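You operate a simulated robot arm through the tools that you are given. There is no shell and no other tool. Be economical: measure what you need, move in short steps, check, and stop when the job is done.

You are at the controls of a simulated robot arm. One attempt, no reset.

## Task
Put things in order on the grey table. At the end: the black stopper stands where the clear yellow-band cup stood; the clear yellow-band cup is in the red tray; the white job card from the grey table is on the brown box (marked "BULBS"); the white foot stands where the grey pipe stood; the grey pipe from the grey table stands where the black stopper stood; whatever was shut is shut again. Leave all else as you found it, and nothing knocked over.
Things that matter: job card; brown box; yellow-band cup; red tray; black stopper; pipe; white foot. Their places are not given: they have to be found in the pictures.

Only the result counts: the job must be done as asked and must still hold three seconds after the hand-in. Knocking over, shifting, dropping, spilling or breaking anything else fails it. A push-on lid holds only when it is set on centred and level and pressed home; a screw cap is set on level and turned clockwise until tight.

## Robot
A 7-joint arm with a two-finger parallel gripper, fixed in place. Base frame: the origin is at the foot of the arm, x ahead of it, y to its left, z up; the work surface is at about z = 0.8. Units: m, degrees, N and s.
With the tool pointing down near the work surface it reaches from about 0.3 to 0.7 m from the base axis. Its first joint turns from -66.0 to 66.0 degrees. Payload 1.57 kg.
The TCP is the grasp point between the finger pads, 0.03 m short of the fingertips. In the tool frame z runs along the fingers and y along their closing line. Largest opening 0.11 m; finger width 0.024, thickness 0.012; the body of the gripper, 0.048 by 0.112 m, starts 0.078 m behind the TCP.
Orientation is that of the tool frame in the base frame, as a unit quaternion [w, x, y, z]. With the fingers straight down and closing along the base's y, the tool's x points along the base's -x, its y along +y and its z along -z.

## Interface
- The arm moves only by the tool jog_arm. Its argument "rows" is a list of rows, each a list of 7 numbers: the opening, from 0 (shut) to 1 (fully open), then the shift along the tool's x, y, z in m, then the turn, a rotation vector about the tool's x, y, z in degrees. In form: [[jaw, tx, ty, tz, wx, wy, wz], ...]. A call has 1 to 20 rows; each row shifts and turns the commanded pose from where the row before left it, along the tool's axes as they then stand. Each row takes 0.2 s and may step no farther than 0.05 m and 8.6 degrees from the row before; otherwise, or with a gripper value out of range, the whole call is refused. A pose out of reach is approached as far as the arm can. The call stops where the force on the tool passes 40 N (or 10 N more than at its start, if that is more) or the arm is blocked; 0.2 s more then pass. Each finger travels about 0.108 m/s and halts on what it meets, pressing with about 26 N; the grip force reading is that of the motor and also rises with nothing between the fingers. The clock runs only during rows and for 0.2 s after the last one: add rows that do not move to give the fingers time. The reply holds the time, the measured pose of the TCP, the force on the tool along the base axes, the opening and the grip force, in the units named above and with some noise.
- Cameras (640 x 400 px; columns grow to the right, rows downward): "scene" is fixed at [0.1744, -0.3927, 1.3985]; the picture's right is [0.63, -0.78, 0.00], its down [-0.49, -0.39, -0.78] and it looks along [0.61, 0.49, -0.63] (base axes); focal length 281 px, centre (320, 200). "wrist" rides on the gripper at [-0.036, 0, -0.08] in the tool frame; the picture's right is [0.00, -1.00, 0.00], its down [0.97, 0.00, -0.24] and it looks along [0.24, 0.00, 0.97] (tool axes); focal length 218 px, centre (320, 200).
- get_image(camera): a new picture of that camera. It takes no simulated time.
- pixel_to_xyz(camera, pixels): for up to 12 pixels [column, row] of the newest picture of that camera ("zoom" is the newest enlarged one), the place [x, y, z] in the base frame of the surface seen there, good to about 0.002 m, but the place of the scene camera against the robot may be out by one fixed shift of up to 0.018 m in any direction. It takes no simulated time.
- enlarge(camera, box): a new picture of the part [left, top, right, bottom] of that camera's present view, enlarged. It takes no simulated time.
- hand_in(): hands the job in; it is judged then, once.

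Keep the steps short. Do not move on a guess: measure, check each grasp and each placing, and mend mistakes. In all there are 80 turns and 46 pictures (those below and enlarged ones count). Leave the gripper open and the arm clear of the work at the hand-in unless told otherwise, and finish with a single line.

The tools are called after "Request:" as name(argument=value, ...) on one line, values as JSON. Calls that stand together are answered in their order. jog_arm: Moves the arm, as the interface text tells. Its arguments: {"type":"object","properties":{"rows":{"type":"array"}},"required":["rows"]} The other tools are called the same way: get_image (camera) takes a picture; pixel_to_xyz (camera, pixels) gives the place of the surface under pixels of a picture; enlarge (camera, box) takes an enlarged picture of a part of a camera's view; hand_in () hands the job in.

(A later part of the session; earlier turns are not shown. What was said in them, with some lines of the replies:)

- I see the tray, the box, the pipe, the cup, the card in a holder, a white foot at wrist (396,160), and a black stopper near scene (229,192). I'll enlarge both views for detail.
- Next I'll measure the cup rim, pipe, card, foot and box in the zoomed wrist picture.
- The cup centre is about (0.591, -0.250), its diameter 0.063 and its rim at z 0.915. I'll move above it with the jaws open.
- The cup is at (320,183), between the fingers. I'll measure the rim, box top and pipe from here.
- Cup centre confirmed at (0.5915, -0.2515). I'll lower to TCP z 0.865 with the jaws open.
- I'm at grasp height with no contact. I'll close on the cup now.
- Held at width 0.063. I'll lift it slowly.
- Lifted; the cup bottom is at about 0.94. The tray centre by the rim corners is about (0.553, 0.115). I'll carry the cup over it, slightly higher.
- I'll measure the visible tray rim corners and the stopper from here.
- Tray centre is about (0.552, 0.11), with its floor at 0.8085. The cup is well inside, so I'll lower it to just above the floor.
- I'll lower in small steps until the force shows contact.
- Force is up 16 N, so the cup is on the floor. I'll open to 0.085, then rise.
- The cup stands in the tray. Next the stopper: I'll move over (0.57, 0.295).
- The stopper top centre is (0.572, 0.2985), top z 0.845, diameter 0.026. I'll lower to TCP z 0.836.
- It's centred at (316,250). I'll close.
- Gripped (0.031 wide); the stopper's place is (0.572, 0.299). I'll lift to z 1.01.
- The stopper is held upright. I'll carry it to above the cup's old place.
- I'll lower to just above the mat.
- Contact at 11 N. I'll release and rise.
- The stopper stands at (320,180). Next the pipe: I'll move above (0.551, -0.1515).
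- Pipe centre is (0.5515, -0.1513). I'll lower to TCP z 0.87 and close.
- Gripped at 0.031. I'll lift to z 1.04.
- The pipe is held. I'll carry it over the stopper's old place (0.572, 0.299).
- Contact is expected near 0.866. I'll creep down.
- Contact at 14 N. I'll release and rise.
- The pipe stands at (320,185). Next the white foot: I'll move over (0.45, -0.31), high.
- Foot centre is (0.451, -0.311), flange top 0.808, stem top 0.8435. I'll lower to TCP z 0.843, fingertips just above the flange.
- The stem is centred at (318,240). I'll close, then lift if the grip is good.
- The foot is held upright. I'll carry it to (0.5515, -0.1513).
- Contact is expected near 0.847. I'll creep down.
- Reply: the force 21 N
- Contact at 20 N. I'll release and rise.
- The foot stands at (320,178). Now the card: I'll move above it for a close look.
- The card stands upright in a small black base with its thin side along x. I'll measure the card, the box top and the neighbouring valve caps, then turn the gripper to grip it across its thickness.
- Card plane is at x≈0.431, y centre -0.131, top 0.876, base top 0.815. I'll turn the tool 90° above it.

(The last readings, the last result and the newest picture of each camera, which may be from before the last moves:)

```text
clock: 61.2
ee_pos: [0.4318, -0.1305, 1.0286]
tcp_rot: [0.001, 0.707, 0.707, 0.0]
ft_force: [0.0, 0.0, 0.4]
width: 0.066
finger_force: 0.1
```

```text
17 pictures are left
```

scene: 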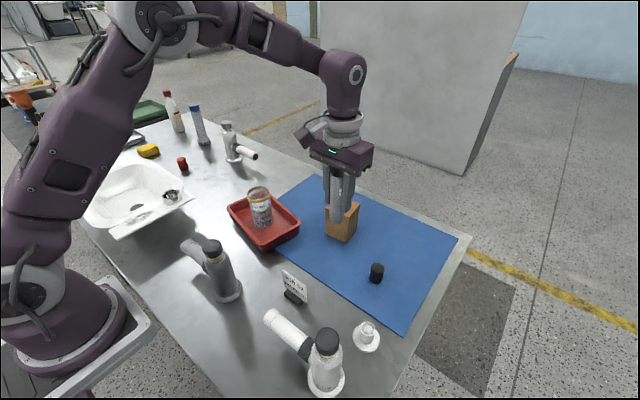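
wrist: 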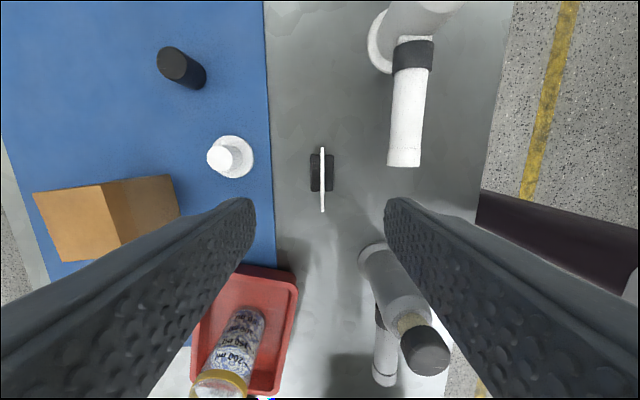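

Rotation done. The card is at column 322, between the fingers. I'll measure it exactly.

Request:
enlarge(camera="wrist", box=[280, 135, 370, 220])

Request:
pixel_to_xyz(camera="wrist", pixels=[[322, 150], [322, 180], [322, 209], [316, 165], [329, 165], [413, 250], [425, 355], [404, 160]])

```text
4.71 times, centred on (325, 178) of wrist
```

zoom: 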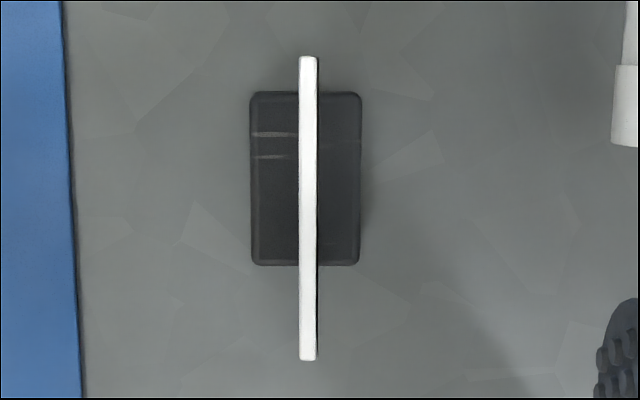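

```text
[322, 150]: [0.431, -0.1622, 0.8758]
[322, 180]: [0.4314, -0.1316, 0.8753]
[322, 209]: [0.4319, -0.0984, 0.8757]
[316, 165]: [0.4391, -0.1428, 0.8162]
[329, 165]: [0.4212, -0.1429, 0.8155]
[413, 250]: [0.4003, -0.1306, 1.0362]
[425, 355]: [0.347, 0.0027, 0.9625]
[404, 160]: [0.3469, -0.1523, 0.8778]
```

The card is at (0.4313, -0.131), well aligned. I'll lower to TCP z 0.857 and close.

Request:
jog_arm(rows=[[0.6, 0, 0, 0.035, 0, 0, 0], [0.6, 0, 0, 0.035, 0, 0, 0], [0.6, 0, 0, 0.035, 0, 0, 0], [0.6, 0, 0, 0.035, 0, 0, 0], [0.6, 0, 0, 0.031, 0, 0, 0], [0.6, 0, 0, 0, 0, 0, 0]])

Request:
jog_arm(rows=[[0.4, 0, 0, 0, 0, 0, 0], [0.2, 0, 0, 0, 0, 0, 0], [0.0, 0, 0, 0, 0, 0, 0], [0.0, 0, 0, 0, 0, 0, 0], [0.0, 0, 0, 0, 0, 0, 0]])

Request:
get_image(camera="wrist")

```text
clock: 62.6
ee_pos: [0.4333, -0.1315, 0.8566]
tcp_rot: [0.0, 0.708, 0.706, 0.0]
ft_force: [-0.2, 0.3, -0.4]
width: 0.066
finger_force: 0.0
```

```text
clock: 63.8
ee_pos: [0.4331, -0.1303, 0.8578]
tcp_rot: [-0.001, 0.707, 0.707, -0.001]
ft_force: [0.4, 0.3, 0.5]
width: 0.0032
finger_force: 24.5
```

```text
15 pictures are left
```

wrist: 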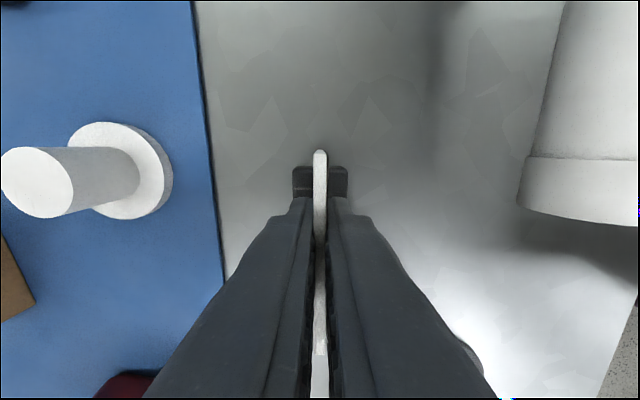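

The card is gripped at 3 mm. I'll lift gently and see whether the base comes along.

Request:
jog_arm(rows=[[0, 0, 0, -0.01, 0, 0, 0], [0, 0, 0, -0.02, 0, 0, 0], [0, 0, 0, -0.035, 0, 0, 0], [0, 0, 0, -0.04, 0, 0, 0], [0, 0, 0, -0.04, 0, 0, 0], [0, 0, 0, -0.025, 0, 0, 0], [0, 0, 0, 0, 0, 0, 0]])

Request:
enlarge(camera="scene", box=[220, 160, 420, 310])

```text
clock: 65.4
ee_pos: [0.4322, -0.1308, 1.0281]
tcp_rot: [-0.001, 0.707, 0.707, 0.0]
ft_force: [-0.5, -0.4, -0.6]
width: 0.0033
finger_force: 24.5
```

```text
2.67 times, centred on (320, 235) of scene
```

zoom: 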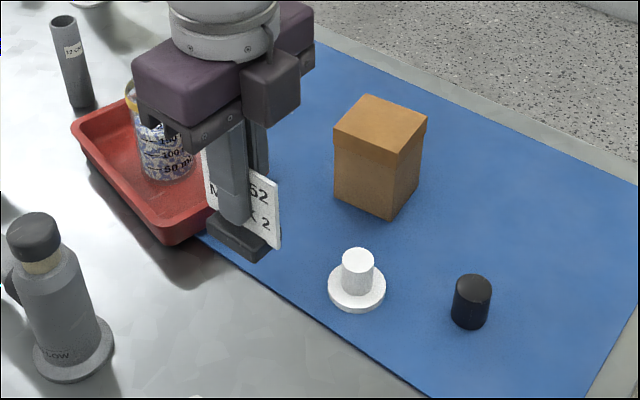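

The base comes up with the card as one piece. I'll carry it over the box centre (0.671, -0.091); in the turned tool frame, tool y is base +x and tool x is base +y.

Request:
jog_arm(rows=[[0, 0.003, 0.015, 0, 0, 0, 0], [0, 0.005, 0.03, 0, 0, 0, 0], [0, 0.005, 0.03, 0, 0, 0, 0], [0, 0.005, 0.03, 0, 0, 0, 0], [0, 0.005, 0.03, 0, 0, 0, 0], [0, 0.005, 0.03, 0, 0, 0, 0], [0, 0.005, 0.03, 0, 0, 0, 0], [0, 0.005, 0.03, 0, 0, 0, 0], [0, 0.002, 0.014, 0, 0, 0, 0], [0, 0, 0, 0, 0, 0, 0]])

Request:
get_image(camera="wrist")

```text
clock: 67.6
ee_pos: [0.6688, -0.0866, 1.0259]
tcp_rot: [-0.002, 0.7, 0.714, -0.004]
ft_force: [0.0, 0.1, -0.8]
width: 0.0035
finger_force: 24.7
out of reach, approached as far as the arm can: row 9
```

```text
13 pictures are left
```

wrist: 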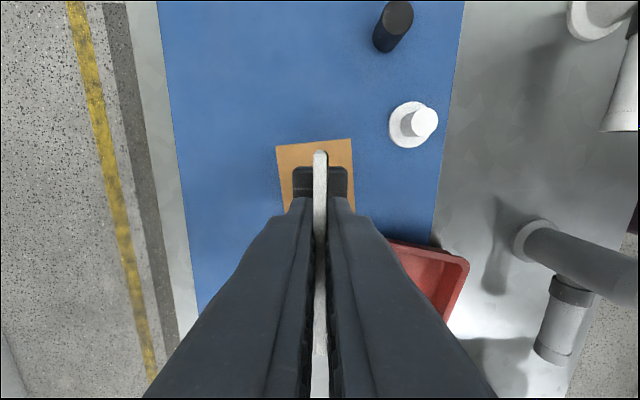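

It's at the edge of reach here. Going lower should ease this, so I'll pull back 3 mm in x and lower 4 cm.

Request:
jog_arm(rows=[[0, 0, -0.003, 0.01, 0, 0, 0], [0, 0, 0, 0.015, 0, 0, 0], [0, 0, 0, 0.015, 0, 0, 0], [0, 0, 0, 0, 0, 0, 0]])

```text
clock: 68.6
ee_pos: [0.6695, -0.0896, 0.9882]
tcp_rot: [0.0, 0.707, 0.708, 0.0]
ft_force: [-0.4, -0.5, 0.0]
width: 0.003
finger_force: 24.0
```

The pose is clean again, with the base bottom at about 0.93. I'll check alignment over the box.

Request:
get_image(camera="wrist")

Request:
enlarge(camera="scene", box=[280, 140, 400, 250])

Request:
pixel_to_xyz(camera="wrist", pixels=[[282, 150], [348, 146], [300, 175], [342, 175]])

```text
12 pictures are left
```

wrist: 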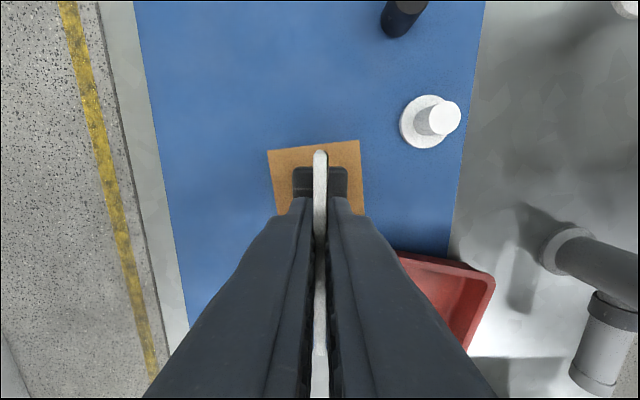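

```text
3.64 times, centred on (340, 195) of scene
```

zoom: 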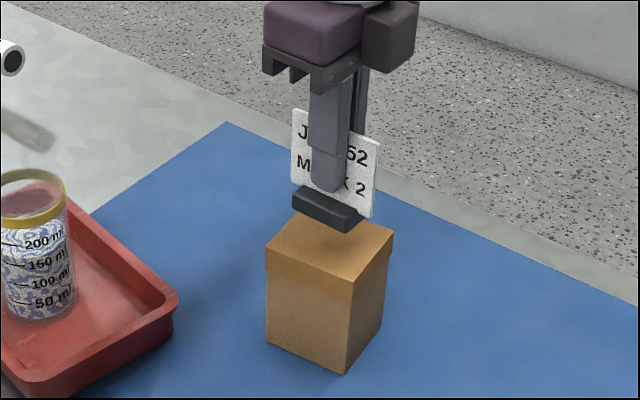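

```text
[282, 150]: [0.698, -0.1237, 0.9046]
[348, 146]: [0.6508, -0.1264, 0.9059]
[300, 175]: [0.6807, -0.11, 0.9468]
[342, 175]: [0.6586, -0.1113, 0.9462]
```

The base lies well inside the box top. I'll lower to just above it, then creep.

Request:
jog_arm(rows=[[0, 0, 0, 0.01, 0, 0, 0], [0, 0, 0, 0.007, 0, 0, 0], [0, 0, 0, 0.003, 0, 0, 0], [0, 0, 0, 0, 0, 0, 0]])

Request:
jog_arm(rows=[[0, 0, 0, 0.0015, 0, 0, 0], [0, 0, 0, 0.001, 0, 0, 0], [0, 0, 0, 0, 0, 0, 0]])

```text
clock: 69.6
ee_pos: [0.6682, -0.091, 0.9679]
tcp_rot: [0.0, 0.707, 0.707, 0.0]
ft_force: [-0.3, 0.1, -0.9]
width: 0.0033
finger_force: 24.5
```

```text
clock: 70.4
ee_pos: [0.6677, -0.09, 0.9646]
tcp_rot: [0.0, 0.707, 0.707, 0.0]
ft_force: [0.5, -0.2, -0.3]
width: 0.0033
finger_force: 24.5
```

Request:
jog_arm(rows=[[0, 0, 0, 0.001, 0, 0, 0], [0, 0, 0, 0.001, 0, 0, 0], [0, 0, 0, 0, 0, 0, 0]])

```text
clock: 71.2
ee_pos: [0.668, -0.0895, 0.9633]
tcp_rot: [0.0, 0.707, 0.707, 0.0]
ft_force: [-0.2, 0.3, -0.5]
width: 0.0033
finger_force: 23.9
```

Request:
jog_arm(rows=[[0, 0, 0, 0.001, 0, 0, 0], [0, 0, 0, 0, 0, 0, 0]])

```text
clock: 71.8
ee_pos: [0.6679, -0.0908, 0.9606]
tcp_rot: [0.0, 0.707, 0.707, 0.0]
ft_force: [-0.4, -0.1, -0.4]
width: 0.0032
finger_force: 24.6
```

Request:
jog_arm(rows=[[0, 0, 0, 0.001, 0, 0, 0], [0, 0, 0, 0, 0, 0, 0]])

```text
clock: 72.4
ee_pos: [0.6679, -0.0907, 0.962]
tcp_rot: [0.0, 0.707, 0.707, 0.001]
ft_force: [-1.4, 0.3, 6.7]
width: 0.003
finger_force: 23.9
```

Contact at 6.7 N. I'll release, then rise with a slight pull back to stay in reach.

Request:
jog_arm(rows=[[0.1, 0, 0, 0, 0, 0, 0], [0.3, 0, 0, 0, 0, 0, 0], [0.55, 0, 0, 0, 0, 0, 0], [0.55, 0, 0, 0, 0, 0, 0], [0.55, 0, 0, 0, 0, 0, 0], [0.55, 0, -0.002, -0.015, 0, 0, 0], [0.55, 0, -0.003, -0.02, 0, 0, 0], [0.55, 0, -0.003, -0.02, 0, 0, 0], [0.55, 0, -0.003, -0.02, 0, 0, 0], [0.55, 0, 0, 0, 0, 0, 0]])

Request:
get_image(camera="wrist")

```text
clock: 74.6
ee_pos: [0.6571, -0.09, 1.0368]
tcp_rot: [0.0, 0.707, 0.707, 0.0]
ft_force: [-0.6, -0.5, -1.0]
width: 0.0606
finger_force: 0.1
```

```text
10 pictures are left
```

wrist: 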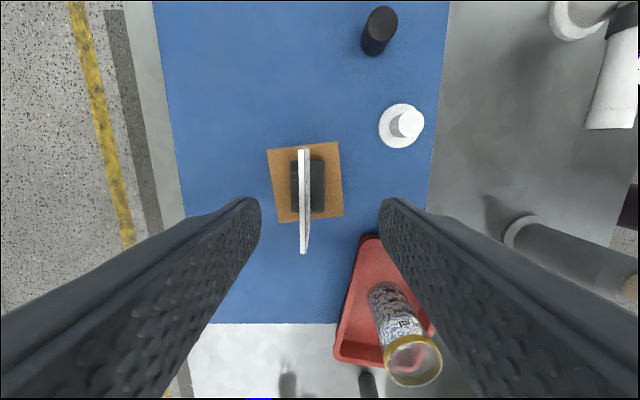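

The card stands on the box. I'll retreat up and back, then check the whole scene.

Request:
jog_arm(rows=[[0.55, 0, -0.01, -0.03, 0, 0, 0], [0.55, 0, -0.02, -0.03, 0, 0, 0], [0.55, 0, -0.03, -0.02, 0, 0, 0], [0.8, 0, -0.03, -0.02, 0, 0, 0], [1, 0, -0.03, 0, 0, 0, 0], [1, 0, -0.03, 0, 0, 0, 0], [1, 0, -0.03, 0, 0, 0, 0], [1, 0, -0.03, 0, 0, 0, 0], [1, 0, 0, 0, 0, 0, 0]])

Request:
get_image(camera="scene")

Request:
get_image(camera="wrist")

```text
clock: 76.6
ee_pos: [0.4473, -0.0896, 1.1366]
tcp_rot: [0.0, 0.707, 0.707, -0.001]
ft_force: [0.2, -0.6, -0.4]
width: 0.1099
finger_force: 0.1
```

```text
9 pictures are left
```

scene: 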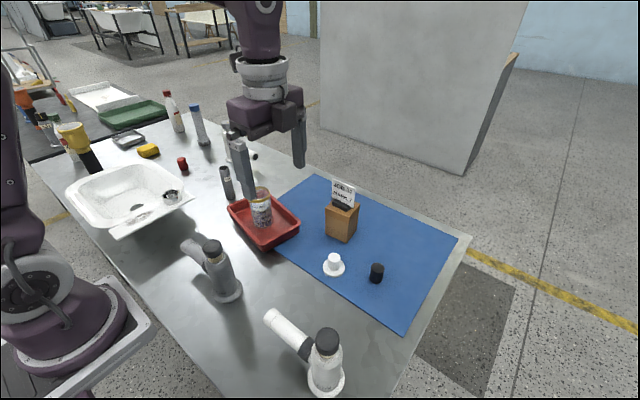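

```text
8 pictures are left
```

wrist: 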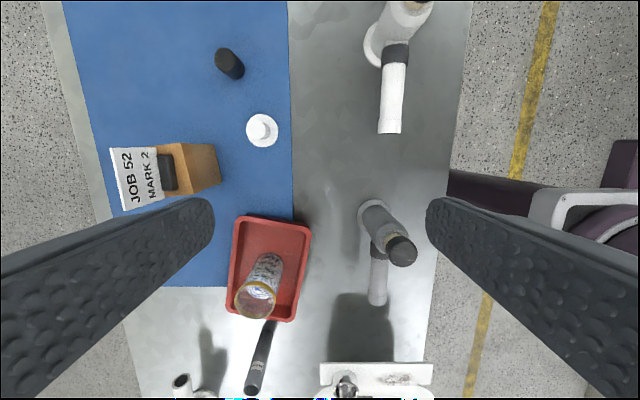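

The cup is in the tray, and the stopper, foot and pipe stand at their new places. The card is on the box, and everything else looks untouched. I'll hand in.

Request:
hand_in()

```text
The job is handed in.
```

The job is handed in: cup in the red tray, stopper, foot and pipe at their new places, job card on the brown box, and nothing knocked over or opened.
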